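You operate a simulated robot arm through the tools that you are given. There is no shell and no other tool.

You run a simulated two-armed robot. Do the job below in one go: nothing can be reset, and whatever is moved stays where it is left.

JOB
Shut the glue station down: tank heater and stirrer off, gap knobs at 0, tank and tray lids shut.

Only the result counts: the job must be done as asked and must still hold three seconds after the hand-in. Knocking over, shifting, dropping, spilling or breaking anything else fails it. A push-on lid holds only when it is set on centred and level and pressed home; a screw cap is set on level and turned clockwise until tight.

ROBOT AND FRAMES
Two 7-joint arms with fingered hands on one trunk that stands fixed in place. Base frame: the origin is at the foot of the trunk, x ahead of it, y to its left, z up; the work surface is at about z = 43. Readings come in cm, degrees, newtons and seconds.
The left shoulder is at [2.6, 16.3, 114], the right one opposite. Payload 4 kg a hand.
The tool frame of a hand sits at the grasp point between the pads (the TCP): z along the fingers, y along the line on which they close. The tips reach 3.6 cm beyond it. The gripper opens to 12.4 cm. The gripper's body begins 4.2 cm behind the TCP. The gripper is a hand of 4 fingers: y runs from the thumb to the fingers, the wrist lies at [-1.5, -9.9, -18.9] in the tool frame, and closing takes about 1.5 s.
Orientation is that of the tool frame in the base frame, as a unit quaternion [w, x, y, z]. With the fingers straight down and the wrist toward the robot, the tool's x, y and z point along [0, 1, 0], [1, 0, 0] and [0, 0, -1] of the base frame.

CONTROLS
- The arms move only by the tool drive_tool. It takes "left_increments", "right_increments" or both (then of equal length, played together; a hand with none holds still); each is text: rows parted by semicolons, each of 6 numbers parted by spaces: the shift along the tool's x, y, z in cm, then the turn, a rotation vector about the tool's x, y, z in degrees. In form: dx dy dz ax ay az; .... A call has 1 to 20 rows; each row shifts and turns the commanded pose from where the row before left it, along the tool's axes as they then stand. "left_fingers" and "right_fingers" are, for a hand that has rows, the finger opening in cm, from 0 to 12.4, set as the call begins (left out, the last holds). A row lasts 0.2 s, in which the tool goes at most 5 cm and 8.6 degrees; a call with a longer step from one row to the next is refused whole, and so is a gripper value outside its range. Where a pose cannot be reached the arm comes as near as it can. A force on the tool above 40 N (or 10 N above the force at the start of the call, whichever is more), or a blocked arm, ends the call early, and 0.2 s more pass. The fingers move at their own pace (about 4.5 cm/s each) and stop on an object; they squeeze with about 25 N. The grip force told is the motor's: it shows also when the fingers shut on nothing. Time passes only in rows, and 0.2 s behind the last, so rows that do not move let the fingers close. The reply holds the time, the measured pose of the TCP, the force on the tool along the base axes, the opening and the grip force, in the units named above and with some noise, with the torque about the TCP (base axes, N m) and any sound that the robot's microphone picked up.
- Cameras (640 x 400 px; columns grow to the right, rows downward): "scene" is now at [11.41, 2.43, 139.86]; the picture's right is [0.27, -0.96, -0.02], its down [-0.30, -0.07, -0.95] and it looks along [0.91, 0.27, -0.31] (base axes); focal length 222 px, centre (320, 200). "left" rides on the left gripper at [-7.5, -8.6, -12.3] in its tool frame; the picture's right is [-0.70, -0.34, 0.63], its down [0.64, -0.68, 0.35] and it looks along [0.32, 0.65, 0.69] (tool axes); focal length 275 px, centre (320, 200). "right" rides on the right gripper at [7.5, -8.6, -12.3] in its tool frame; the picture's right is [-0.70, 0.34, -0.63], its down [-0.64, -0.68, 0.35] and it looks along [-0.32, 0.65, 0.69] (tool axes); focal length 275 px, centre (320, 200). There is no depth. A picture from a camera that has moved, and an enlarged one, comes with that camera's place and axes in the base frame and with its lens.
- capture(camera): a new picture of that camera. It takes no simulated time.
- raise_lower(by): slides the trunk up (or, below 0, down) by that many cm; the arms and the scene camera ride with it, the base frame stays. It gives what a move gives, with no picture.
- curl_fingers(index, middle, ring, thumb_bend, thumb_turn, hand): sets how far each is bent, from 0 (flat) to 1 (curled in); at 0.3 the hand is open as for a grip, at 0.7 the pads meet at the TCP. One left out holds its place. A second passes; each finger stops where it meets its share of the squeeze, and holds until it gets a number again. A gripper value or a shape takes the hand back. It gives what a move gives, with no picture; readings hold the bend of each and the force on the fingers (four entries, about 0 where the hand has none), thumb and palm. thumb_turn goes from beside the hand (0) to across from the fingers (1), as for a grip.
- grasp_type(shape, hand): the hand has 4 fingers and takes this shape, open, in about a second: jaw (thumb against the fingers, like two jaws); tri (thumb and two fingers); tip (a fingertip pinch); poke (one finger out to press); point (the index stretched); flat (the hand flat); cup (the hand cupped); fist (a fist). The gripper value then closes the fingers along that shape, each until it touches; the sizes above hold for jaw. It gives what a move gives, with no picture.
- aim_head(pan, tilt): turns the head with the scene camera to pan (to the left, within 86 degrees either way) and tilt (down, from -29 to 69), counted from straight ahead of the robot. It gives what a move gives.
- inspect(camera, box): a new picture of the part [left, top, right, bottom] of that camera's present view, enlarged. It takes no simulated time.
- finish_job(): hands the job in; it is judged then, once.

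Places have to be worked out from the pictures, the camera data and where the tool is seen. Open the grippers and draw the arms clear of the work before you hand the job in, unless the task says otherwise.

The tools are called after ">>>" by a JSON object that holds its "name" and its "arguments". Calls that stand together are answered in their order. drive_tool: Moves the arms, as the interface text tells. Its arguments: {"type":"object","properties":{"left_increments":{"type":"string"},"left_fingers":{"type":"number"},"right_increments":{"type":"string"},"right_fingers":{"type":"number"}},"required":[]} The other tools are called the same way: raise_lower (by) slides the trunk up or down; grasp_type (shape, hand) gives the hand a shape; curl_fingers (index, middle, ring, thumb_bend, thumb_turn, hand) moves the fingers one by one; aim_head (pan, tilt) turns the head that bears the scene camera; capture (camera) takes a picture; inspect (camera, box) takes an enlarged picture of a part of a camera's view; finish_job () hands the job in.

At the start:

```text
clock: 0.0
left_position: [56.8, 45.65, 146.99]
left_ee_rot: [0.001, 0.707, 0.707, 0.0]
left_ft_force: [0.6, 0.6, 0.2]
left_moment: [-0.03, 0.02, 0.01]
left_gripper_width: 12.35
left_grasp_force: 0.0
left_shape: jaw
left_bend: [0.3, 0.3, 0.3, 0.3, 0.98]
left_finger forces: [0.0, 0.0, 0.0, 0.1, 0.0, 0.0]
right_position: [77.7, -3.83, 142.99]
right_ee_rot: [0.0, 0.707, 0.707, 0.0]
right_ft_force: [0.4, 0.0, -0.3]
right_moment: [0.0, -0.01, 0.02]
right_gripper_width: 12.35
right_grasp_force: 0.0
right_shape: jaw
right_bend: [0.3, 0.3, 0.3, 0.3, 0.98]
right_finger forces: [0.0, 0.1, 0.0, 0.1, 0.1, 0.0]
trunk travel left (down, up): [-30.0, 17.8]
head pan, tilt: [16.0, 13.7]
```

scene: 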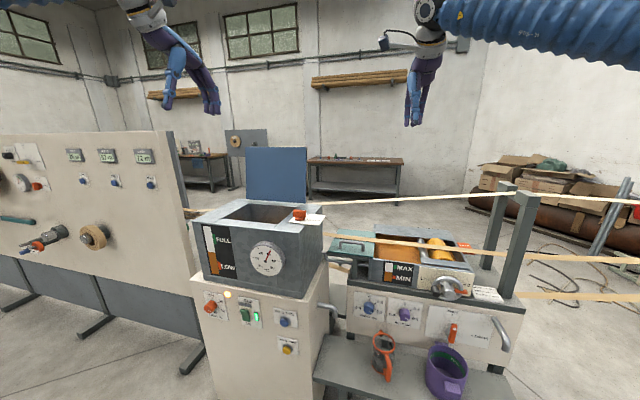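
right: 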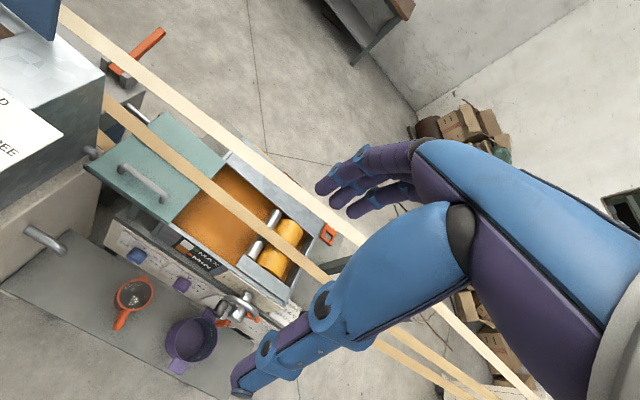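
left: 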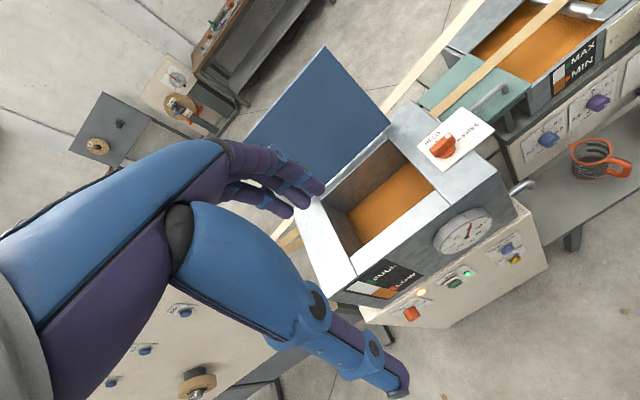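

I start by looking closely at the station: the tank with its panel and the tray with its knobs.

>>> {"name": "inspect", "arguments": {"camera": "scene", "box": [180, 140, 340, 240]}}

>>> {"name": "inspect", "arguments": {"camera": "scene", "box": [180, 270, 340, 370]}}

>>> {"name": "inspect", "arguments": {"camera": "scene", "box": [320, 220, 480, 320]}}

>>> {"name": "inspect", "arguments": {"camera": "scene", "box": [340, 280, 520, 400]}}

>>> {"name": "inspect", "arguments": {"camera": "scene", "box": [0, 130, 200, 260]}}

```text
4.00 times, centred on (260, 190) of scene
camera zoom: at [11.41, 2.43, 139.86], right [0.27, -0.96, -0.02], down [-0.3, -0.07, -0.95], along [0.91, 0.27, -0.31], focal length 890 px, centre (560, 240)
```

zoom: 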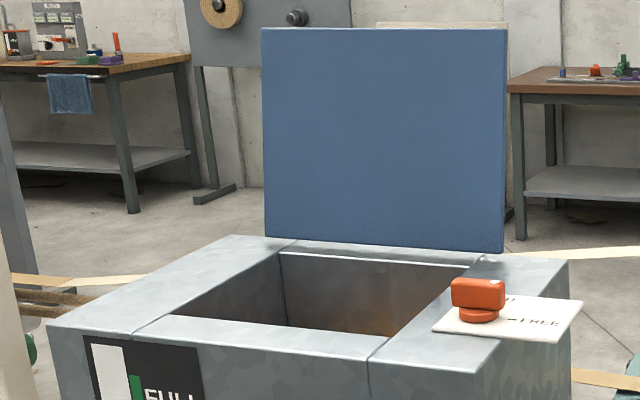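

```text
4.00 times, centred on (260, 320) of scene
camera zoom: at [11.41, 2.43, 139.86], right [0.27, -0.96, -0.02], down [-0.3, -0.07, -0.95], along [0.91, 0.27, -0.31], focal length 890 px, centre (560, -280)
```

zoom: 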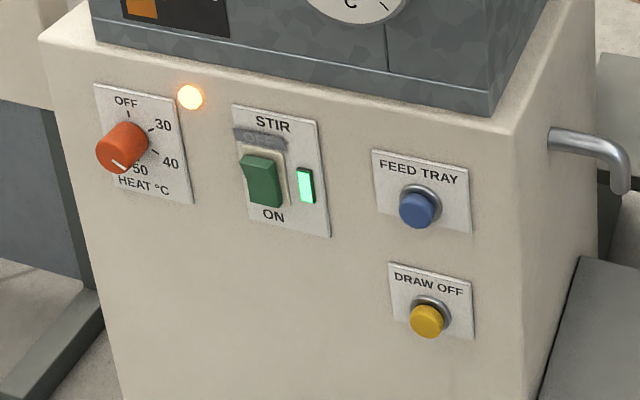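

```text
4.00 times, centred on (400, 270) of scene
camera zoom: at [11.41, 2.43, 139.86], right [0.27, -0.96, -0.02], down [-0.3, -0.07, -0.95], along [0.91, 0.27, -0.31], focal length 890 px, centre (0, -80)
```

zoom: 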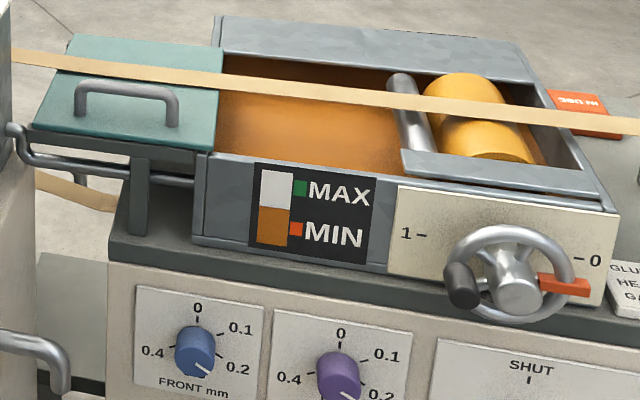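

```text
3.33 times, centred on (430, 340) of scene
camera zoom: at [11.41, 2.43, 139.86], right [0.27, -0.96, -0.02], down [-0.3, -0.07, -0.95], along [0.91, 0.27, -0.31], focal length 741 px, centre (-47, -267)
```

zoom: 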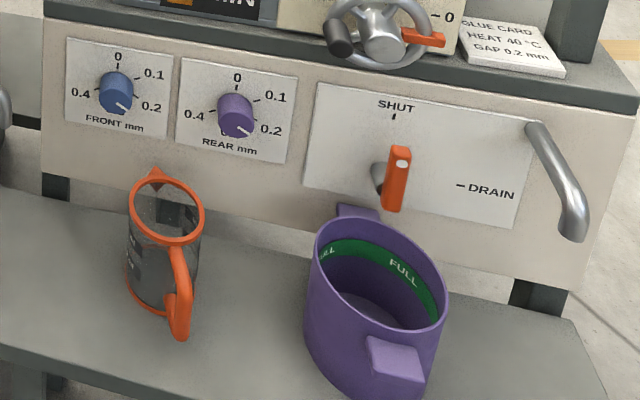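

```text
3.08 times, centred on (100, 195) of scene
camera zoom: at [11.41, 2.43, 139.86], right [0.27, -0.96, -0.02], down [-0.3, -0.07, -0.95], along [0.91, 0.27, -0.31], focal length 684 px, centre (997, 215)
```

zoom: 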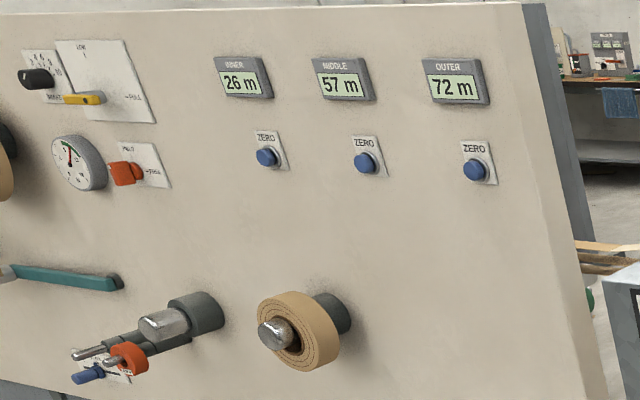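

The heater stands near 50, the stirrer rocker is at ON, both gap knobs are near 0.25, and there is an orange latch on the tank top. I look closer through the hand cameras and by tilting the head.

>>> {"name": "inspect", "arguments": {"camera": "left", "box": [280, 80, 520, 230]}}

>>> {"name": "inspect", "arguments": {"camera": "left", "box": [410, 110, 510, 172]}}

>>> {"name": "inspect", "arguments": {"camera": "right", "box": [60, 80, 360, 320]}}

>>> {"name": "aim_head", "arguments": {"pan": 0, "tilt": 30}}

```text
2.67 times, centred on (400, 155) of left
camera zoom: at [48.3, 38.23, 159.11], right [-0.34, -0.7, -0.63], down [-0.68, 0.65, -0.35], along [0.65, 0.31, -0.69], focal length 734 px, centre (107, 320)
```

zoom: 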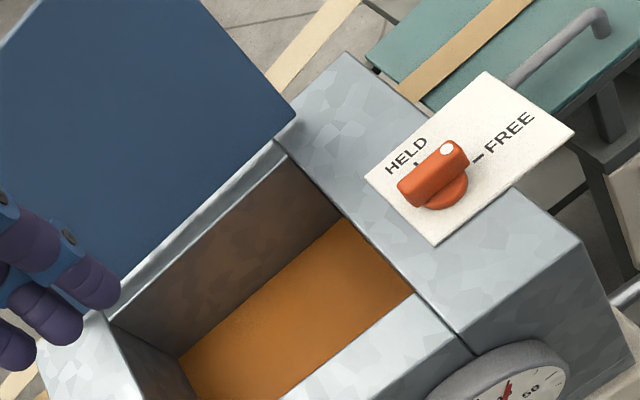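

```text
6.40 times, centred on (460, 141) of left
camera zoom: at [48.3, 38.23, 159.11], right [-0.34, -0.7, -0.63], down [-0.68, 0.65, -0.35], along [0.65, 0.31, -0.69], focal length 1762 px, centre (-576, 578)
```

zoom: 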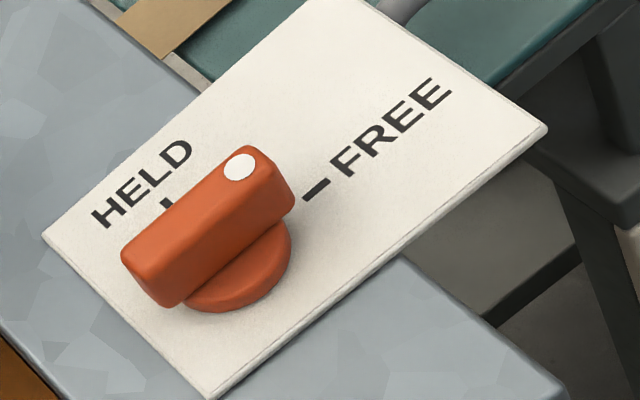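

```text
1.67 times, centred on (210, 200) of right
camera zoom: at [69.19, 3.65, 155.18], right [0.34, -0.7, 0.63], down [-0.68, -0.64, -0.35], along [0.65, -0.32, -0.69], focal length 459 px, centre (503, 200)
```

zoom: 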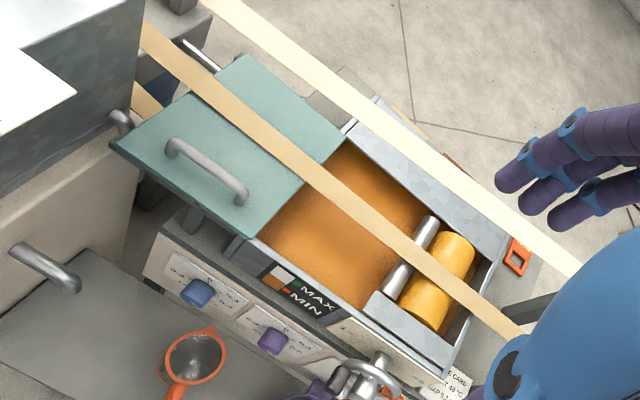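

```text
clock: 0.8
left_position: [56.85, 45.75, 146.95]
left_ee_rot: [0.001, 0.708, 0.706, -0.001]
left_ft_force: [0.2, -0.2, 0.3]
left_moment: [-0.03, 0.0, -0.01]
left_gripper_width: 12.35
left_grasp_force: 0.1
left_shape: jaw
left_bend: [0.3, 0.3, 0.3, 0.3, 0.98]
left_finger forces: [0.1, 0.0, 0.0, 0.0, 0.0, 0.0]
right_position: [77.62, -3.86, 142.94]
right_ee_rot: [0.0, 0.707, 0.707, -0.001]
right_ft_force: [0.3, -0.4, 0.0]
right_moment: [-0.01, -0.01, -0.03]
right_gripper_width: 12.35
right_grasp_force: 0.1
right_shape: jaw
right_bend: [0.3, 0.3, 0.3, 0.3, 0.98]
right_finger forces: [0.0, 0.0, 0.0, 0.0, 0.1, 0.1]
trunk travel left (down, up): [-30.0, 17.8]
head pan, tilt: [0.0, 30.0]
```

The latch's white dot seems to point to FREE. I take the scene from the new head aim.

>>> {"name": "capture", "arguments": {"camera": "scene"}}

>>> {"name": "capture", "arguments": {"camera": "left"}}

>>> {"name": "capture", "arguments": {"camera": "right"}}

```text
taken
camera scene: at [11.28, -0.14, 137.23], right [0.0, -1.0, 0.0], down [-0.56, 0.0, -0.83], along [0.83, 0.0, -0.56], focal length 222 px, centre (320, 200)
```

scene: 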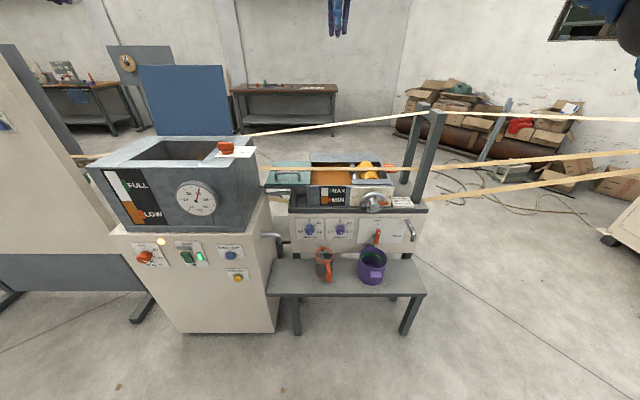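

```text
taken
camera left: at [48.3, 38.23, 159.11], right [-0.34, -0.7, -0.63], down [-0.68, 0.65, -0.35], along [0.65, 0.31, -0.69], focal length 275 px, centre (320, 200)
```

left: 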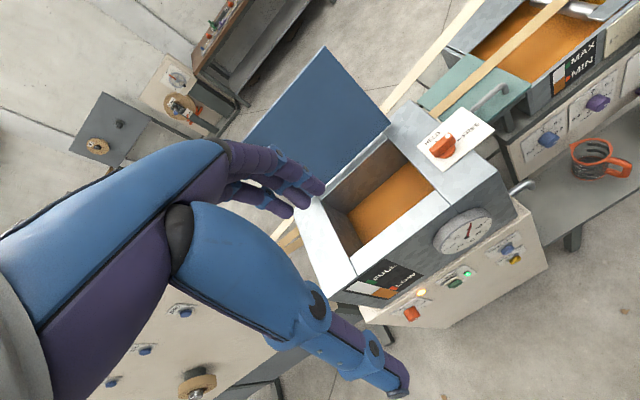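

```text
taken
camera right: at [69.19, 3.65, 155.18], right [0.34, -0.7, 0.63], down [-0.68, -0.64, -0.35], along [0.65, -0.32, -0.69], focal length 275 px, centre (320, 200)
```

right: 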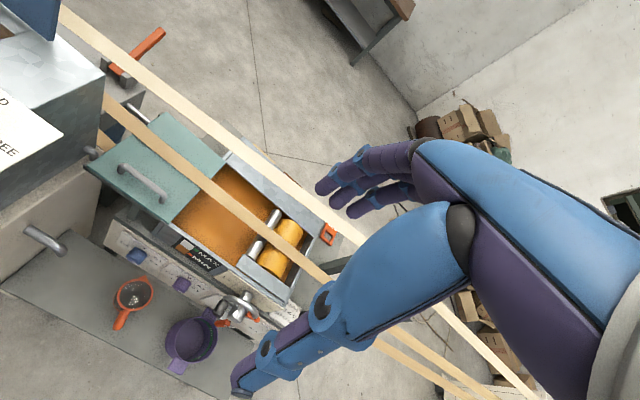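

I have rough positions: heater knob about (71, 69, 68.6), stir switch (71, 52, 68), front gap knob (90.7, 4.9, 66), rear gap knob (90.6, -9.5, 66), tank lid hinge at x≈99.5, z≈108. I zoom in again from this straighter view to read the dials.

>>> {"name": "inspect", "arguments": {"camera": "scene", "box": [120, 230, 200, 280]}}

>>> {"name": "inspect", "arguments": {"camera": "scene", "box": [170, 230, 250, 280]}}

>>> {"name": "inspect", "arguments": {"camera": "scene", "box": [290, 205, 370, 255]}}

>>> {"name": "inspect", "arguments": {"camera": "scene", "box": [250, 140, 410, 240]}}

>>> {"name": "inspect", "arguments": {"camera": "scene", "box": [80, 50, 272, 170]}}

```text
8.00 times, centred on (160, 255) of scene
camera zoom: at [11.28, -0.14, 137.23], right [0.0, -1.0, 0.0], down [-0.56, 0.0, -0.83], along [0.83, 0.0, -0.56], focal length 1779 px, centre (1600, -240)
```

zoom: 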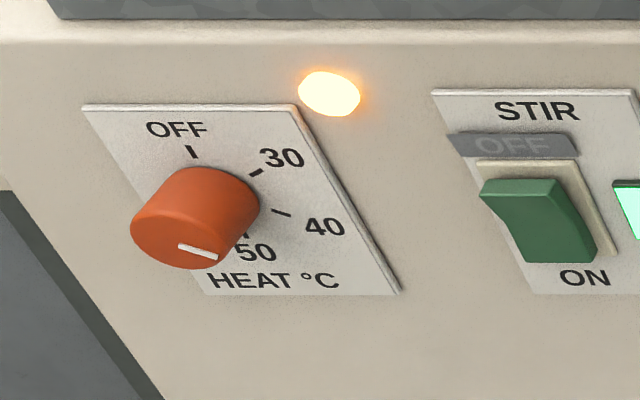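

```text
8.00 times, centred on (210, 255) of scene
camera zoom: at [11.28, -0.14, 137.23], right [0.0, -1.0, 0.0], down [-0.56, 0.0, -0.83], along [0.83, 0.0, -0.56], focal length 1779 px, centre (1200, -240)
```

zoom: 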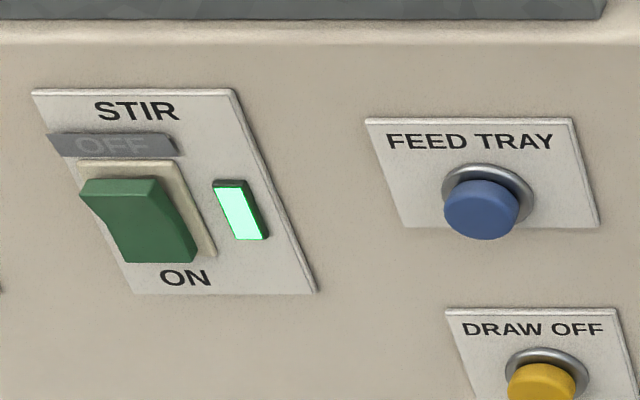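

```text
8.00 times, centred on (330, 230) of scene
camera zoom: at [11.28, -0.14, 137.23], right [0.0, -1.0, 0.0], down [-0.56, 0.0, -0.83], along [0.83, 0.0, -0.56], focal length 1779 px, centre (240, -40)
```

zoom: 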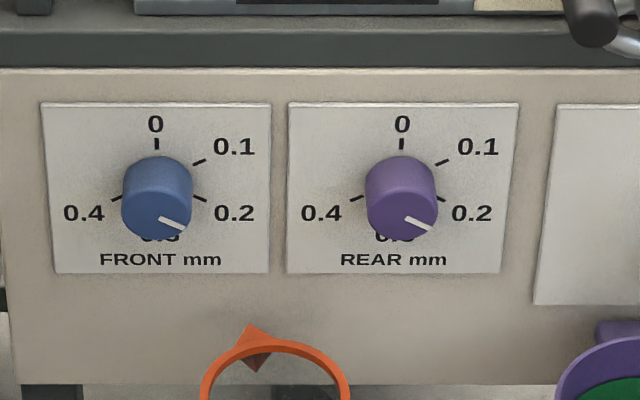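

```text
4.00 times, centred on (330, 190) of scene
camera zoom: at [11.28, -0.14, 137.23], right [0.0, -1.0, 0.0], down [-0.56, 0.0, -0.83], along [0.83, 0.0, -0.56], focal length 890 px, centre (280, 240)
```

zoom: 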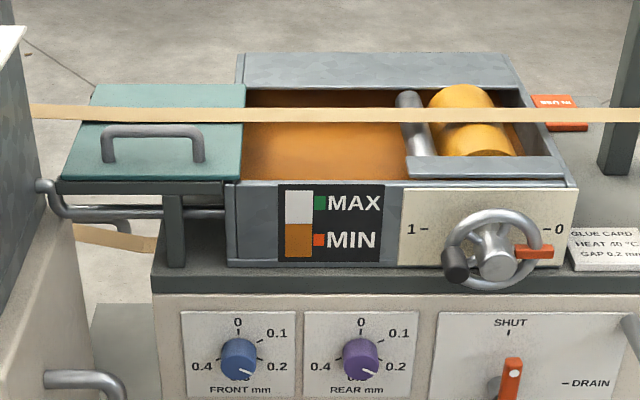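

```text
3.33 times, centred on (176, 110) of scene
camera zoom: at [11.28, -0.14, 137.23], right [0.0, -1.0, 0.0], down [-0.56, 0.0, -0.83], along [0.83, 0.0, -0.56], focal length 741 px, centre (800, 500)
```

zoom: 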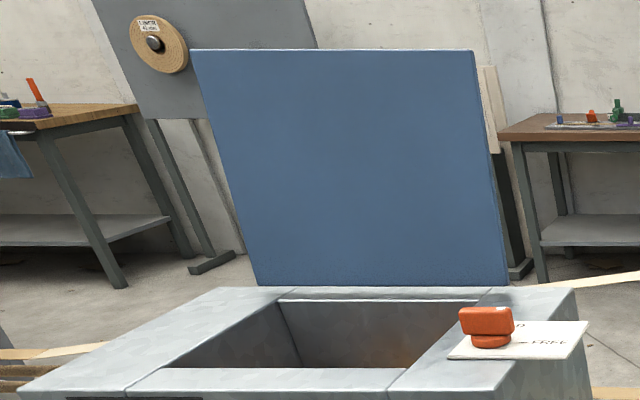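

From the ticks (60° apart) the heater stands at 40 and both gap knobs at 0.2, so each must turn about 120° counter-clockwise. I bring the left hand down in front of the tank cabinet, well clear of it (x about 53).

>>> {"name": "drive_tool", "arguments": {"left_increments": "1.376 -0.235 4.588 0 0 0;1.376 -0.235 4.588 0 0 0;1.376 -0.235 4.588 0 0 0;1.376 -0.235 4.588 0 0 0;1.376 -0.235 4.588 0 0 0;1.376 -0.235 4.588 0 0 0;1.376 -0.235 4.588 0 0 0;1.376 -0.235 4.588 0 0 0;1.376 -0.235 4.588 0 0 0;1.376 -0.235 4.588 0 0 0;1.376 -0.235 4.588 0 0 0;1.376 -0.235 4.588 0 0 0;1.376 -0.235 4.588 0 0 0;1.376 -0.235 4.588 0 0 0;1.376 -0.235 4.588 0 0 0;1.376 -0.235 4.588 0 0 0;1.376 -0.235 4.588 0 0 0"}}

```text
clock: 4.4
left_position: [53.01, 69.39, 68.85]
left_ee_rot: [0.0, 0.708, 0.706, 0.0]
left_ft_force: [-0.8, 0.3, 0.5]
left_moment: [0.0, 0.0, -0.01]
left_gripper_width: 12.38
left_grasp_force: 0.1
left_shape: jaw
left_bend: [0.3, 0.3, 0.3, 0.3, 0.98]
left_finger forces: [0.0, 0.0, 0.0, 0.1, 0.1, 0.1]
right_position: [77.69, -3.65, 142.78]
right_ee_rot: [0.001, 0.707, 0.707, 0.0]
right_ft_force: [0.1, 0.1, -0.2]
right_moment: [0.0, 0.0, -0.01]
right_gripper_width: 12.38
right_grasp_force: 0.1
right_shape: jaw
right_bend: [0.3, 0.3, 0.3, 0.3, 0.98]
right_finger forces: [0.0, 0.0, 0.0, 0.0, 0.0, 0.1]
trunk travel left (down, up): [-30.0, 17.8]
head pan, tilt: [0.0, 30.0]
```

The left hand is at (53, 69.4, 68.9), pointing down. I turn it to point ahead (+x) with the fingers above and the thumb below.

>>> {"name": "drive_tool", "arguments": {"left_increments": "0 0 0 -8.182 0 0;0 0 0 -8.182 0 0;0 0 0 -8.182 0 0;0 0 0 -8.182 0 0;0 0 0 -8.182 0 0;0 0 0 -8.182 0 0;0 0 0 -8.182 0 0;0 0 0 -8.182 0 0;0 0 0 -8.182 0 0;0 0 0 -8.182 0 0;0 0 0 -8.182 0 0;0 0 0 0 0 0;0 0 0 0 0 0"}}

>>> {"name": "capture", "arguments": {"camera": "left"}}

>>> {"name": "capture", "arguments": {"camera": "scene"}}

```text
clock: 7.2
left_position: [52.9, 69.13, 68.87]
left_ee_rot: [0.501, 0.5, 0.5, 0.499]
left_ft_force: [-0.8, -0.2, -0.7]
left_moment: [0.0, 0.03, 0.02]
left_gripper_width: 12.4
left_grasp_force: 0.0
left_shape: jaw
left_bend: [0.3, 0.3, 0.3, 0.3, 0.98]
left_finger forces: [0.0, 0.0, 0.0, 0.1, 0.1, 0.0]
right_position: [77.75, -3.73, 142.88]
right_ee_rot: [0.0, 0.707, 0.707, 0.0]
right_ft_force: [0.6, 0.6, -0.3]
right_moment: [-0.03, 0.01, -0.03]
right_gripper_width: 12.37
right_grasp_force: 0.0
right_shape: jaw
right_bend: [0.3, 0.3, 0.3, 0.3, 0.98]
right_finger forces: [0.0, 0.1, 0.0, 0.1, 0.0, 0.0]
trunk travel left (down, up): [-30.0, 17.8]
head pan, tilt: [0.0, 30.0]
```

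```text
taken
camera left: at [40.72, 61.61, 60.18], right [0.63, -0.7, -0.34], down [0.35, 0.64, -0.68], along [0.69, 0.32, 0.65], focal length 275 px, centre (320, 200)
```

left: 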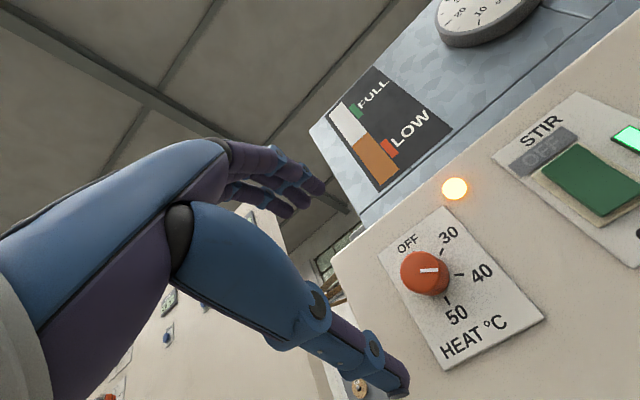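

```text
taken
camera scene: at [11.29, -0.12, 137.22], right [0.0, -1.0, 0.0], down [-0.57, 0.0, -0.82], along [0.82, 0.0, -0.57], focal length 222 px, centre (320, 200)
```

scene: 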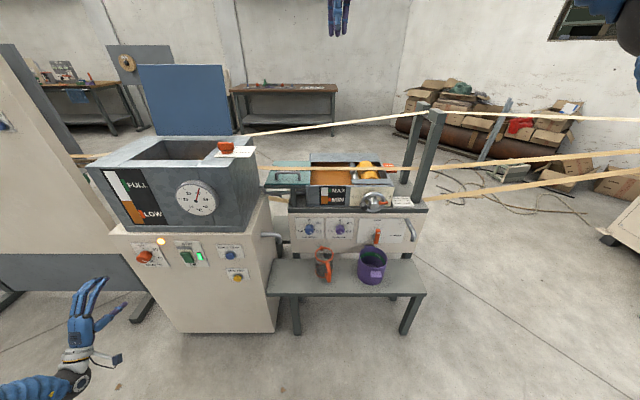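

The hand points ahead now. I zoom on the knob and the stir switch from the hand camera.

>>> {"name": "inspect", "arguments": {"camera": "left", "box": [360, 200, 560, 325]}}

>>> {"name": "inspect", "arguments": {"camera": "left", "box": [480, 90, 640, 190]}}

>>> {"name": "inspect", "arguments": {"camera": "scene", "box": [40, 220, 240, 345]}}

```text
3.20 times, centred on (460, 262) of left
camera zoom: at [40.72, 61.61, 60.18], right [0.63, -0.7, -0.34], down [0.35, 0.64, -0.68], along [0.69, 0.32, 0.65], focal length 881 px, centre (-128, 0)
```

zoom: 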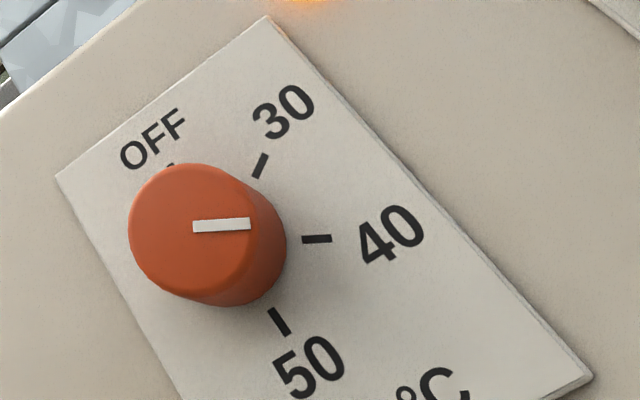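

```text
4.00 times, centred on (560, 140) of left
camera zoom: at [40.72, 61.61, 60.18], right [0.63, -0.7, -0.34], down [0.35, 0.64, -0.68], along [0.69, 0.32, 0.65], focal length 1101 px, centre (-640, 440)
```

zoom: 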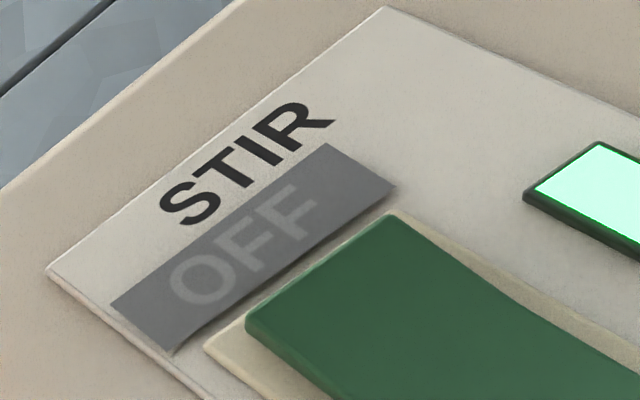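

```text
3.20 times, centred on (140, 282) of scene
camera zoom: at [11.29, -0.12, 137.22], right [0.0, -1.0, 0.0], down [-0.57, 0.0, -0.82], along [0.82, 0.0, -0.57], focal length 712 px, centre (896, -64)
```

zoom: 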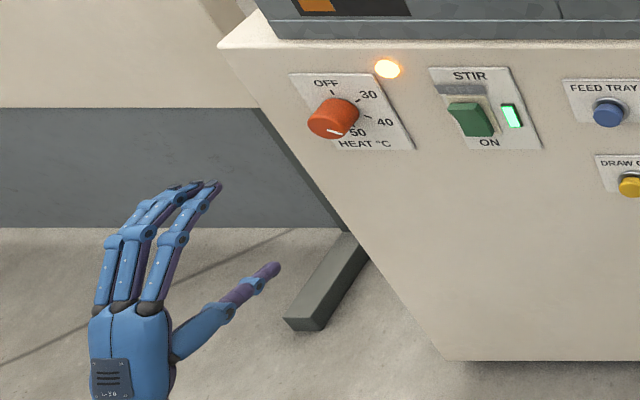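

The "OFF" mark is just a greyed label above the rocker; the rocker top stands out, so it is ON. Before gripping, I test in free air whether the hand can roll +60° and then −60° about its pointing axis.

>>> {"name": "drive_tool", "arguments": {"left_increments": "0 0 0 0 0 8.5;0 0 0 0 0 8.5;0 0 0 0 0 8.5;0 0 0 0 0 8.5;0 0 0 0 0 8.5;0 0 0 0 0 8.5;0 0 0 0 0 8.5;0 0 0 0 0 0"}}

>>> {"name": "drive_tool", "arguments": {"left_increments": "0 0 0 0 0 -8.5;0 0 0 0 0 -8.5;0 0 0 0 0 -8.5;0 0 0 0 0 -8.5;0 0 0 0 0 -8.5;0 0 0 0 0 -8.5;0 0 0 0 0 -8.5;0 0 0 0 0 -8.5;0 0 0 0 0 -8.5;0 0 0 0 0 -8.5;0 0 0 0 0 -8.5;0 0 0 0 0 -8.5;0 0 0 0 0 -8.5;0 0 0 0 0 -8.5;0 0 0 0 0 -8.5;0 0 0 0 0 0"}}

```text
clock: 9.0
left_position: [53.06, 69.09, 68.89]
left_ee_rot: [0.186, 0.682, 0.185, 0.682]
left_ft_force: [-0.9, -0.2, 0.3]
left_moment: [-0.01, -0.03, -0.01]
left_gripper_width: 12.43
left_grasp_force: 0.1
left_shape: jaw
left_bend: [0.3, 0.3, 0.3, 0.3, 0.98]
left_finger forces: [0.0, 0.1, 0.0, 0.0, 0.0, 0.0]
right_position: [77.67, -3.74, 142.89]
right_ee_rot: [0.0, 0.708, 0.707, 0.001]
right_ft_force: [-0.2, -0.1, 0.5]
right_moment: [-0.02, -0.01, -0.01]
right_gripper_width: 12.34
right_grasp_force: 0.0
right_shape: jaw
right_bend: [0.3, 0.3, 0.3, 0.3, 0.98]
right_finger forces: [0.0, 0.0, 0.1, 0.0, 0.0, 0.2]
trunk travel left (down, up): [-30.0, 17.8]
head pan, tilt: [0.0, 30.0]
```

```text
clock: 12.4
left_position: [50.9, 64.92, 72.25]
left_ee_rot: [0.548, 0.445, 0.551, 0.444]
left_ft_force: [-0.8, 0.3, -0.6]
left_moment: [0.03, -0.01, 0.03]
left_gripper_width: 12.4
left_grasp_force: 0.1
left_shape: jaw
left_bend: [0.3, 0.3, 0.3, 0.3, 0.97]
left_finger forces: [0.0, 0.0, 0.0, 0.1, 0.0, 0.1]
left hand out of reach, approached as far as the arm can: row 8, 9, 10, 11, 12, 13, 14, 15
right_position: [77.87, -3.77, 142.88]
right_ee_rot: [0.001, 0.707, 0.707, 0.001]
right_ft_force: [0.1, 0.1, -0.1]
right_moment: [-0.03, 0.02, 0.03]
right_gripper_width: 12.36
right_grasp_force: 0.0
right_shape: jaw
right_bend: [0.3, 0.3, 0.3, 0.3, 0.98]
right_finger forces: [0.0, 0.1, 0.0, 0.0, 0.1, 0.0]
trunk travel left (down, up): [-30.0, 17.8]
head pan, tilt: [0.0, 30.0]
```

Rolls below about 0° aren't reachable here, but +60° is fine. I go back and test larger positive rolls.

>>> {"name": "drive_tool", "arguments": {"left_increments": "0 0 0 0 0 8.5;0 0 0 0 0 8.5;0 0 0 0 0 8.5;0 0 0 0 0 8.5;0 0 0 0 0 8.5;0 0 0 0 0 8.5;0 0 0 0 0 8.5;0 0 0 0 0 8.5;0 0 0 0 0 0"}}

```text
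clock: 14.4
left_position: [50.73, 64.97, 72.42]
left_ee_rot: [0.205, 0.677, 0.208, 0.675]
left_ft_force: [-0.1, -1.2, -1.3]
left_moment: [-0.04, -0.01, -0.04]
left_gripper_width: 12.39
left_grasp_force: 0.0
left_shape: jaw
left_bend: [0.3, 0.3, 0.3, 0.3, 0.97]
left_finger forces: [0.0, 0.0, 0.1, 0.0, 0.0, 0.0]
right_position: [77.55, -3.73, 142.88]
right_ee_rot: [0.001, 0.707, 0.707, -0.001]
right_ft_force: [-0.3, 0.1, -0.3]
right_moment: [0.0, 0.0, -0.01]
right_gripper_width: 12.39
right_grasp_force: 0.1
right_shape: jaw
right_bend: [0.3, 0.3, 0.3, 0.3, 0.98]
right_finger forces: [0.0, 0.0, 0.0, 0.0, 0.1, 0.0]
trunk travel left (down, up): [-30.0, 17.8]
head pan, tilt: [0.0, 30.0]
```

Commands continue from the reached pose, good. I continue rolling to about +124° to test that side.

>>> {"name": "drive_tool", "arguments": {"left_increments": "0 0 0 0 0 8.5;0 0 0 0 0 8.5;0 0 0 0 0 8.5;0 0 0 0 0 8.5;0 0 0 0 0 8.5;0 0 0 0 0 8.5;0 0 0 0 0 8.5;0 0 0 0 0 8.5;0 0 0 0 0 0"}}

```text
clock: 16.4
left_position: [51.01, 64.97, 72.32]
left_ee_rot: [-0.208, 0.677, -0.207, 0.675]
left_ft_force: [-0.4, 0.0, -0.3]
left_moment: [-0.01, 0.01, -0.02]
left_gripper_width: 12.4
left_grasp_force: 0.1
left_shape: jaw
left_bend: [0.3, 0.3, 0.3, 0.3, 0.97]
left_finger forces: [0.0, 0.0, 0.0, 0.0, 0.1, 0.0]
right_position: [77.76, -3.76, 142.93]
right_ee_rot: [0.0, 0.707, 0.707, 0.001]
right_ft_force: [0.4, 0.4, -0.1]
right_moment: [-0.01, -0.03, 0.02]
right_gripper_width: 12.37
right_grasp_force: 0.0
right_shape: jaw
right_bend: [0.3, 0.3, 0.3, 0.3, 0.98]
right_finger forces: [0.0, 0.0, 0.0, 0.0, 0.0, 0.0]
trunk travel left (down, up): [-30.0, 17.8]
head pan, tilt: [0.0, 30.0]
```

Roll +124° is reachable, so I will grip near there and turn back to near 0°. I move in front of the heater knob at x=60 and look at it from the hand camera.

>>> {"name": "drive_tool", "arguments": {"left_increments": "-1.167 -0.54 3 0 0 3;-1.167 -0.54 3 0 0 3;-1.167 -0.54 3 0 0 0;0 0 0 0 0 0"}}

>>> {"name": "capture", "arguments": {"camera": "left"}}

>>> {"name": "inspect", "arguments": {"camera": "scene", "box": [40, 220, 240, 345]}}

```text
clock: 17.4
left_position: [59.91, 68.49, 70.58]
left_ee_rot: [-0.243, 0.665, -0.243, 0.664]
left_ft_force: [-0.3, 1.1, 0.0]
left_moment: [0.01, 0.01, -0.02]
left_gripper_width: 12.43
left_grasp_force: 0.1
left_shape: jaw
left_bend: [0.3, 0.3, 0.3, 0.3, 0.97]
left_finger forces: [0.0, 0.1, 0.0, 0.0, 0.1, 0.0]
right_position: [77.68, -3.81, 142.93]
right_ee_rot: [0.001, 0.707, 0.707, -0.001]
right_ft_force: [-0.3, -0.2, -0.2]
right_moment: [0.03, 0.02, -0.02]
right_gripper_width: 12.35
right_grasp_force: 0.0
right_shape: jaw
right_bend: [0.3, 0.3, 0.3, 0.3, 0.98]
right_finger forces: [0.0, 0.0, 0.0, 0.1, 0.0, 0.1]
trunk travel left (down, up): [-30.0, 17.8]
head pan, tilt: [0.0, 30.0]
```

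```text
taken
camera left: at [47.59, 79.84, 70.21], right [0.63, 0.71, -0.32], down [0.35, 0.11, 0.93], along [0.69, -0.7, -0.18], focal length 275 px, centre (320, 200)
```

left: 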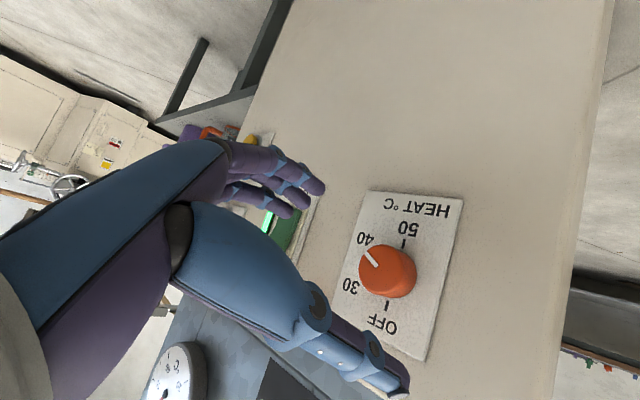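

```text
3.20 times, centred on (140, 282) of scene
camera zoom: at [11.25, -0.2, 137.23], right [0.0, -1.0, 0.0], down [-0.57, 0.0, -0.82], along [0.82, 0.0, -0.57], focal length 712 px, centre (896, -64)
```

zoom: 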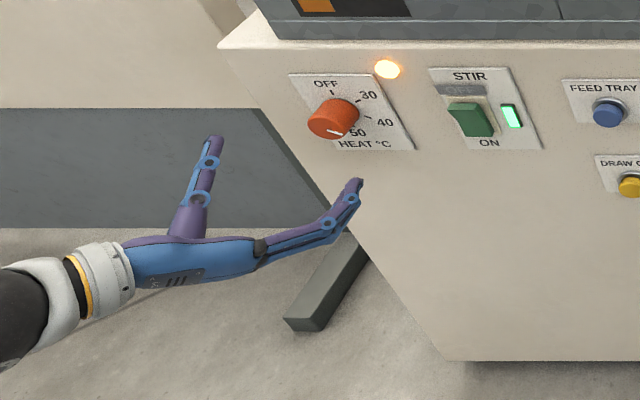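

The knob face comes out at about (69.6, 68.2, 70.0); the pointer is at 40. I centre the hand and advance to x≈67.8 with a medium opening.

>>> {"name": "drive_tool", "arguments": {"left_increments": "-0.13 0.3 1.5 0 0 0;-0.13 0.3 1.5 0 0 0;0 0 1.5 0 0 0;0 0 1.0 0 0 0;0 0 0 0 0 0", "left_fingers": 9}}

>>> {"name": "capture", "arguments": {"camera": "left"}}

```text
clock: 18.6
left_position: [65.37, 68.22, 69.86]
left_ee_rot: [-0.242, 0.665, -0.242, 0.664]
left_ft_force: [0.1, -0.4, -0.4]
left_moment: [0.02, 0.0, 0.01]
left_gripper_width: 9.04
left_grasp_force: 0.0
left_shape: jaw
left_bend: [0.34, 0.37, 0.36, 0.38, 0.99]
left_finger forces: [0.1, 0.0, 0.1, 0.1, 0.1, 0.0]
right_position: [77.66, -3.79, 142.95]
right_ee_rot: [-0.001, 0.707, 0.707, 0.0]
right_ft_force: [0.0, 0.5, -0.7]
right_moment: [0.0, -0.03, 0.03]
right_gripper_width: 12.36
right_grasp_force: 0.2
right_shape: jaw
right_bend: [0.3, 0.3, 0.3, 0.3, 0.98]
right_finger forces: [0.1, 0.0, 0.0, 0.0, 0.0, 0.0]
trunk travel left (down, up): [-30.0, 17.8]
head pan, tilt: [0.0, 30.0]
```

```text
taken
camera left: at [53.08, 79.52, 69.61], right [0.63, 0.71, -0.32], down [0.35, 0.11, 0.93], along [0.69, -0.7, -0.18], focal length 275 px, centre (320, 200)
```

left: 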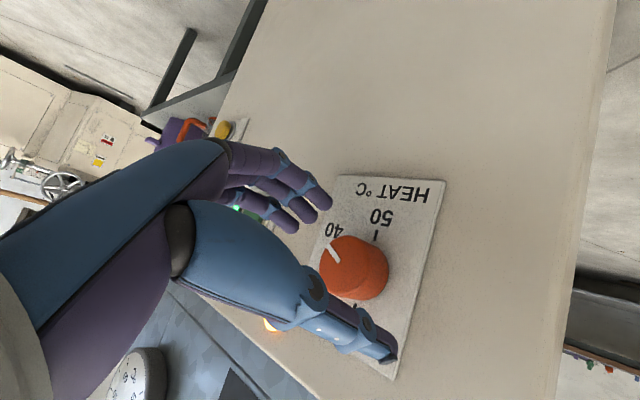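

The knob lies nearly on the hand axis, about 0.4 cm toward the fingers. I shift that much, advance to x≈68 and close.

>>> {"name": "drive_tool", "arguments": {"left_increments": "0.1 0.4 0.8 0 0 0;0 0 0.8 0 0 0;0 0 0.8 0 0 0;0 0 0 0 0 0", "left_fingers": 9}}

>>> {"name": "drive_tool", "arguments": {"left_increments": "0 0 0 0 0 0;0 0 0 0 0 0;0 0 0 0 0 0;0 0 0 0 0 0;0 0 0 0 0 0;0 0 0 0 0 0;0 0 0 0 0 0", "left_fingers": 0}}

>>> {"name": "capture", "arguments": {"camera": "left"}}

>>> {"name": "inspect", "arguments": {"camera": "scene", "box": [60, 220, 220, 320]}}

```text
clock: 19.6
left_position: [67.72, 67.71, 69.61]
left_ee_rot: [-0.242, 0.666, -0.241, 0.663]
left_ft_force: [-0.7, -0.5, 0.1]
left_moment: [0.02, -0.02, 0.02]
left_gripper_width: 9.01
left_grasp_force: 0.1
left_shape: jaw
left_bend: [0.34, 0.37, 0.36, 0.38, 0.99]
left_finger forces: [0.0, 0.1, 0.0, 0.0, 0.4, 0.0]
right_position: [77.63, -3.77, 142.88]
right_ee_rot: [0.0, 0.707, 0.707, 0.0]
right_ft_force: [-0.5, -0.4, 0.1]
right_moment: [-0.02, 0.0, -0.03]
right_gripper_width: 12.41
right_grasp_force: 0.2
right_shape: jaw
right_bend: [0.3, 0.3, 0.3, 0.3, 0.98]
right_finger forces: [0.0, 0.0, 0.0, 0.0, 0.0, 0.0]
trunk travel left (down, up): [-30.0, 17.8]
head pan, tilt: [0.0, 30.0]
```

```text
clock: 21.2
left_position: [67.75, 67.99, 69.73]
left_ee_rot: [-0.243, 0.666, -0.242, 0.663]
left_ft_force: [0.3, 7.2, 4.7]
left_moment: [0.05, 0.07, -0.05]
left_gripper_width: 5.89
left_grasp_force: 25.0
left_shape: jaw
left_bend: [0.55, 0.57, 0.6, 0.52, 0.99]
left_finger forces: [10.3, 6.0, 0.1, 0.1, 25.1, 0.0]
right_position: [77.78, -3.67, 142.94]
right_ee_rot: [0.0, 0.707, 0.707, 0.0]
right_ft_force: [0.1, 0.4, -0.7]
right_moment: [0.0, 0.0, 0.01]
right_gripper_width: 12.39
right_grasp_force: 0.1
right_shape: jaw
right_bend: [0.3, 0.3, 0.3, 0.3, 0.98]
right_finger forces: [0.1, 0.1, 0.0, 0.0, 0.1, 0.0]
trunk travel left (down, up): [-30.0, 17.8]
head pan, tilt: [0.0, 30.0]
```

```text
taken
camera left: at [55.5, 79.24, 69.42], right [0.63, 0.71, -0.32], down [0.35, 0.11, 0.93], along [0.69, -0.7, -0.18], focal length 275 px, centre (320, 200)
```

left: 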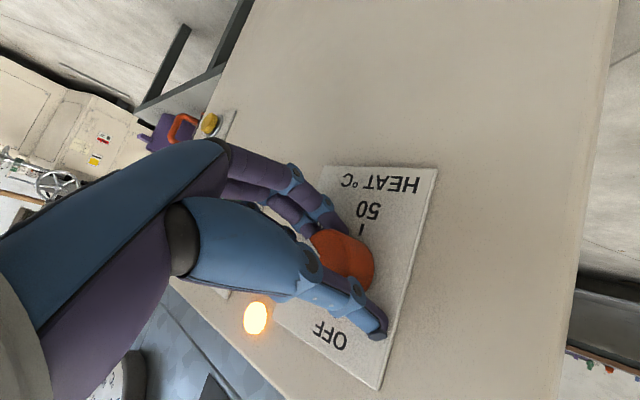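

```text
4.00 times, centred on (140, 270) of scene
camera zoom: at [11.25, -0.11, 137.23], right [0.0, -1.0, 0.0], down [-0.57, 0.0, -0.82], along [0.82, 0.0, -0.57], focal length 890 px, centre (1040, -80)
```

zoom: 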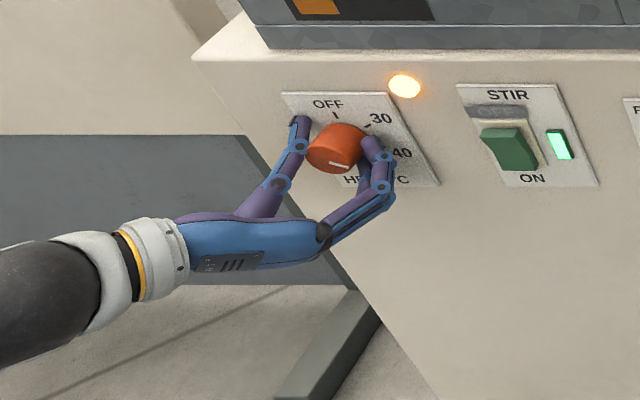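

Gripped (5.9 cm). I start turning counter-clockwise, first about 40°.

>>> {"name": "drive_tool", "arguments": {"left_increments": "0 0 0 0 0 -6;0 0 0 0 0 -6;0 0 0 0 0 -6;0 0 0 0 0 -6;0 0 0 0 0 -6;0 0 0 0 0 -6;0 0 0 0 0 -6;0 0 0 0 0 0"}}

>>> {"name": "inspect", "arguments": {"camera": "scene", "box": [80, 220, 200, 295]}}

>>> {"name": "capture", "arguments": {"camera": "left"}}

```text
clock: 23.0
left_position: [67.66, 67.81, 69.85]
left_ee_rot: [0.012, 0.708, 0.013, 0.706]
left_ft_force: [4.4, 5.6, 5.4]
left_moment: [0.03, -0.14, -0.3]
left_gripper_width: 5.95
left_grasp_force: 25.3
left_shape: jaw
left_bend: [0.55, 0.57, 0.6, 0.52, 1.0]
left_finger forces: [9.6, 7.9, 0.0, 0.0, 23.6, 0.0]
right_position: [77.76, -3.86, 142.95]
right_ee_rot: [-0.001, 0.707, 0.707, 0.0]
right_ft_force: [0.6, -0.3, 0.2]
right_moment: [-0.03, 0.02, 0.0]
right_gripper_width: 12.37
right_grasp_force: 0.1
right_shape: jaw
right_bend: [0.3, 0.3, 0.3, 0.3, 0.98]
right_finger forces: [0.0, 0.0, 0.0, 0.0, 0.0, 0.0]
trunk travel left (down, up): [-30.0, 17.8]
head pan, tilt: [0.0, 30.0]
```

```text
5.33 times, centred on (140, 258) of scene
camera zoom: at [11.26, -0.14, 137.23], right [0.0, -1.0, 0.0], down [-0.57, 0.0, -0.82], along [0.82, 0.0, -0.57], focal length 1186 px, centre (1280, -107)
```

zoom: 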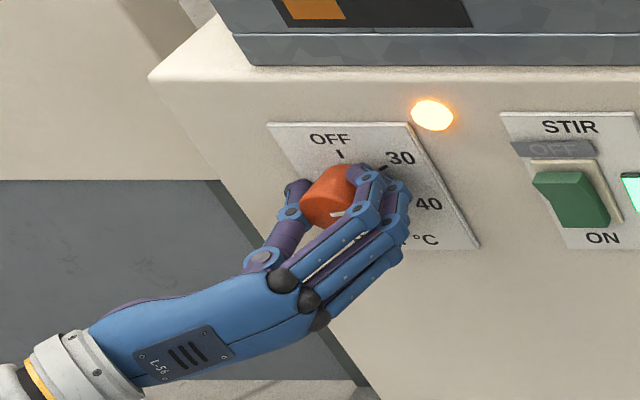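

```text
taken
camera left: at [55.46, 76.05, 61.81], right [0.63, 0.31, -0.71], down [0.35, 0.7, 0.62], along [0.69, -0.64, 0.34], focal length 275 px, centre (320, 200)
```

left: 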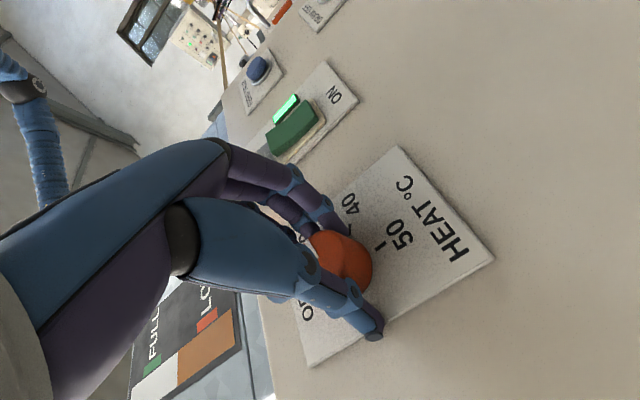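

The knob turns with the hand. I continue through the remaining 78° in two steps.

>>> {"name": "drive_tool", "arguments": {"left_increments": "0 0 0 0 0 -6;0 0 0 0 0 -6;0 0 0 0 0 -6;0 0 0 0 0 -6;0 0 0 0 0 -6;0 0 0 0 0 -6;0 0 0 0 0 -6;0 0 0 0 0 0"}}

>>> {"name": "inspect", "arguments": {"camera": "scene", "box": [80, 220, 200, 295]}}

>>> {"name": "capture", "arguments": {"camera": "left"}}

```text
clock: 24.8
left_position: [67.69, 67.88, 69.92]
left_ee_rot: [0.264, 0.657, 0.266, 0.654]
left_ft_force: [1.8, 0.5, 3.4]
left_moment: [0.08, -0.39, -0.29]
left_gripper_width: 6.05
left_grasp_force: 25.0
left_shape: jaw
left_bend: [0.54, 0.56, 0.6, 0.53, 1.0]
left_finger forces: [13.3, 9.4, 0.0, 0.0, 21.7, 0.0]
right_position: [77.82, -3.71, 142.92]
right_ee_rot: [0.0, 0.707, 0.707, 0.0]
right_ft_force: [-0.8, 0.4, 0.1]
right_moment: [-0.01, -0.03, -0.01]
right_gripper_width: 12.38
right_grasp_force: 0.0
right_shape: jaw
right_bend: [0.3, 0.3, 0.3, 0.3, 0.98]
right_finger forces: [0.1, 0.0, 0.0, 0.1, 0.0, 0.1]
trunk travel left (down, up): [-30.0, 17.8]
head pan, tilt: [0.0, 30.0]
```

```text
5.33 times, centred on (140, 258) of scene
camera zoom: at [11.27, -0.16, 137.23], right [0.0, -1.0, 0.0], down [-0.57, 0.0, -0.82], along [0.82, 0.0, -0.57], focal length 1186 px, centre (1280, -107)
```

zoom: 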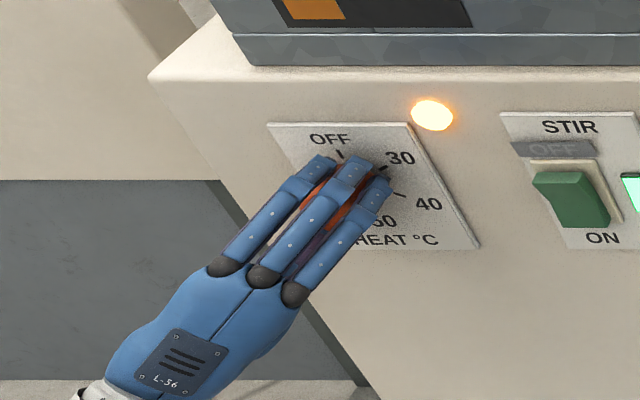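

```text
taken
camera left: at [55.45, 68.7, 58.31], right [0.63, -0.24, -0.74], down [0.34, 0.94, -0.01], along [0.69, -0.25, 0.68], focal length 275 px, centre (320, 200)
```

left: 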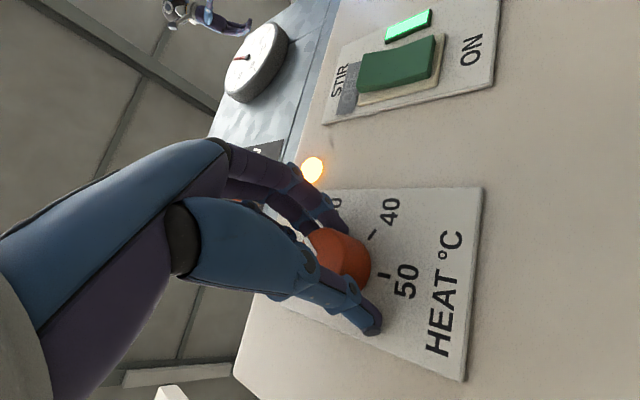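

Turned 84° so far; 36° more.

>>> {"name": "drive_tool", "arguments": {"left_increments": "0 0 0 0 0 -6;0 0 0 0 0 -6;0 0 0 0 0 -6;0 0 0 0 0 -6;0 0 0 0 0 -6;0 0 0 0 0 -6;0 0 0 0 0 0"}}

>>> {"name": "inspect", "arguments": {"camera": "scene", "box": [80, 220, 200, 295]}}

>>> {"name": "capture", "arguments": {"camera": "left"}}

```text
clock: 26.4
left_position: [67.83, 67.7, 69.83]
left_ee_rot: [0.454, 0.542, 0.455, 0.541]
left_ft_force: [0.2, -3.7, 5.0]
left_moment: [0.1, -0.56, -0.08]
left_gripper_width: 6.1
left_grasp_force: 25.0
left_shape: jaw
left_bend: [0.53, 0.55, 0.6, 0.53, 1.0]
left_finger forces: [15.7, 9.7, 0.0, 0.0, 21.4, 0.0]
right_position: [77.65, -3.84, 143.07]
right_ee_rot: [0.0, 0.707, 0.707, -0.001]
right_ft_force: [0.1, -0.5, 0.3]
right_moment: [0.0, -0.01, -0.01]
right_gripper_width: 12.41
right_grasp_force: 0.0
right_shape: jaw
right_bend: [0.3, 0.3, 0.3, 0.3, 0.98]
right_finger forces: [0.0, 0.0, 0.1, 0.0, 0.1, 0.2]
trunk travel left (down, up): [-30.0, 17.8]
head pan, tilt: [0.0, 30.0]
```

```text
5.33 times, centred on (140, 258) of scene
camera zoom: at [11.24, -0.19, 137.23], right [0.0, -1.0, 0.0], down [-0.57, 0.0, -0.82], along [0.82, 0.0, -0.57], focal length 1186 px, centre (1280, -107)
```

zoom: 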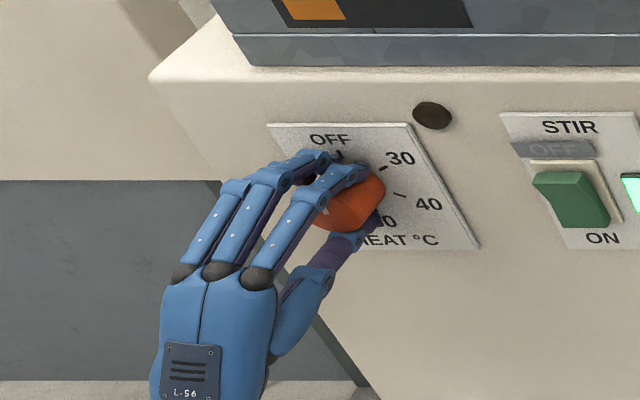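

```text
taken
camera left: at [55.45, 61.86, 59.96], right [0.63, -0.63, -0.45], down [0.34, 0.75, -0.56], along [0.69, 0.2, 0.69], focal length 275 px, centre (320, 200)
```

left: 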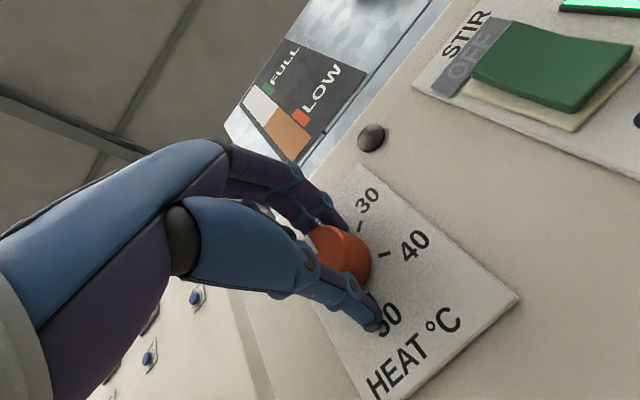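

The heater lamp went out. I open the fingers, back off and check the pointer.

>>> {"name": "drive_tool", "arguments": {"left_increments": "0 0 0 0 0 0;0 0 0 0 0 0;0 0 0 0 0 0;0 0 0 0 0 0;0 0 -2 0 0 0;0 0 -3 0 0 0;0 0 -4 0 0 0;0 0 0 0 0 0", "left_fingers": 11}}

>>> {"name": "inspect", "arguments": {"camera": "scene", "box": [80, 220, 240, 320]}}

>>> {"name": "capture", "arguments": {"camera": "left"}}

```text
clock: 28.2
left_position: [58.9, 67.97, 69.71]
left_ee_rot: [0.453, 0.542, 0.456, 0.541]
left_ft_force: [0.6, -0.1, -0.5]
left_moment: [-0.01, 0.01, 0.0]
left_gripper_width: 10.99
left_grasp_force: 0.0
left_shape: jaw
left_bend: [0.31, 0.33, 0.32, 0.23, 0.98]
left_finger forces: [0.0, 0.0, 0.0, 0.1, 0.1, 0.0]
right_position: [77.72, -3.7, 142.88]
right_ee_rot: [-0.001, 0.707, 0.707, -0.001]
right_ft_force: [0.3, 0.3, 0.1]
right_moment: [0.02, 0.02, 0.0]
right_gripper_width: 12.39
right_grasp_force: 0.1
right_shape: jaw
right_bend: [0.3, 0.3, 0.3, 0.3, 0.98]
right_finger forces: [0.1, 0.1, 0.1, 0.0, 0.1, 0.0]
trunk travel left (down, up): [-30.0, 17.8]
head pan, tilt: [0.0, 30.0]
```

```text
4.00 times, centred on (160, 270) of scene
camera zoom: at [11.34, -0.12, 137.22], right [0.0, -1.0, 0.0], down [-0.57, 0.0, -0.82], along [0.82, 0.0, -0.57], focal length 890 px, centre (960, -80)
```

zoom: 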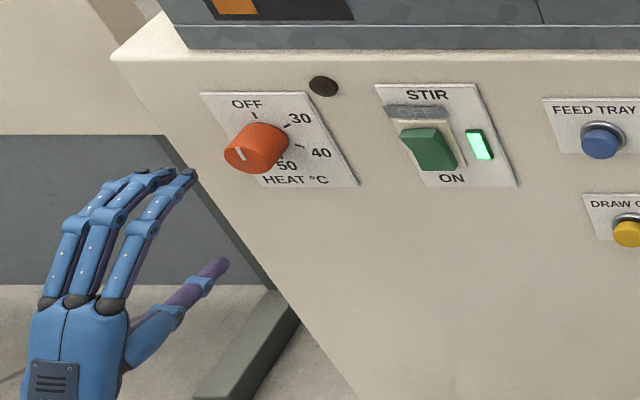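

```text
taken
camera left: at [46.54, 62.0, 59.82], right [0.63, -0.63, -0.46], down [0.34, 0.75, -0.56], along [0.69, 0.2, 0.69], focal length 275 px, centre (320, 200)
```

left: 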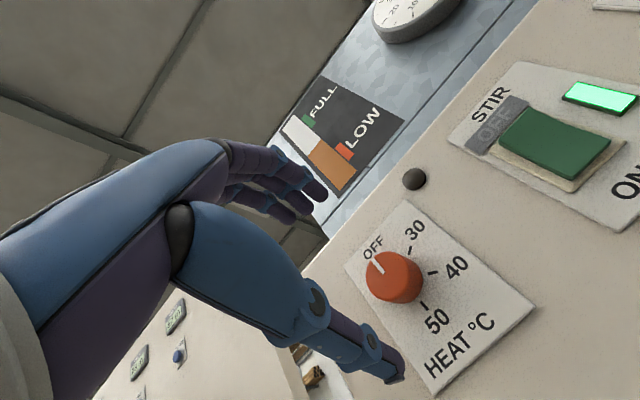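

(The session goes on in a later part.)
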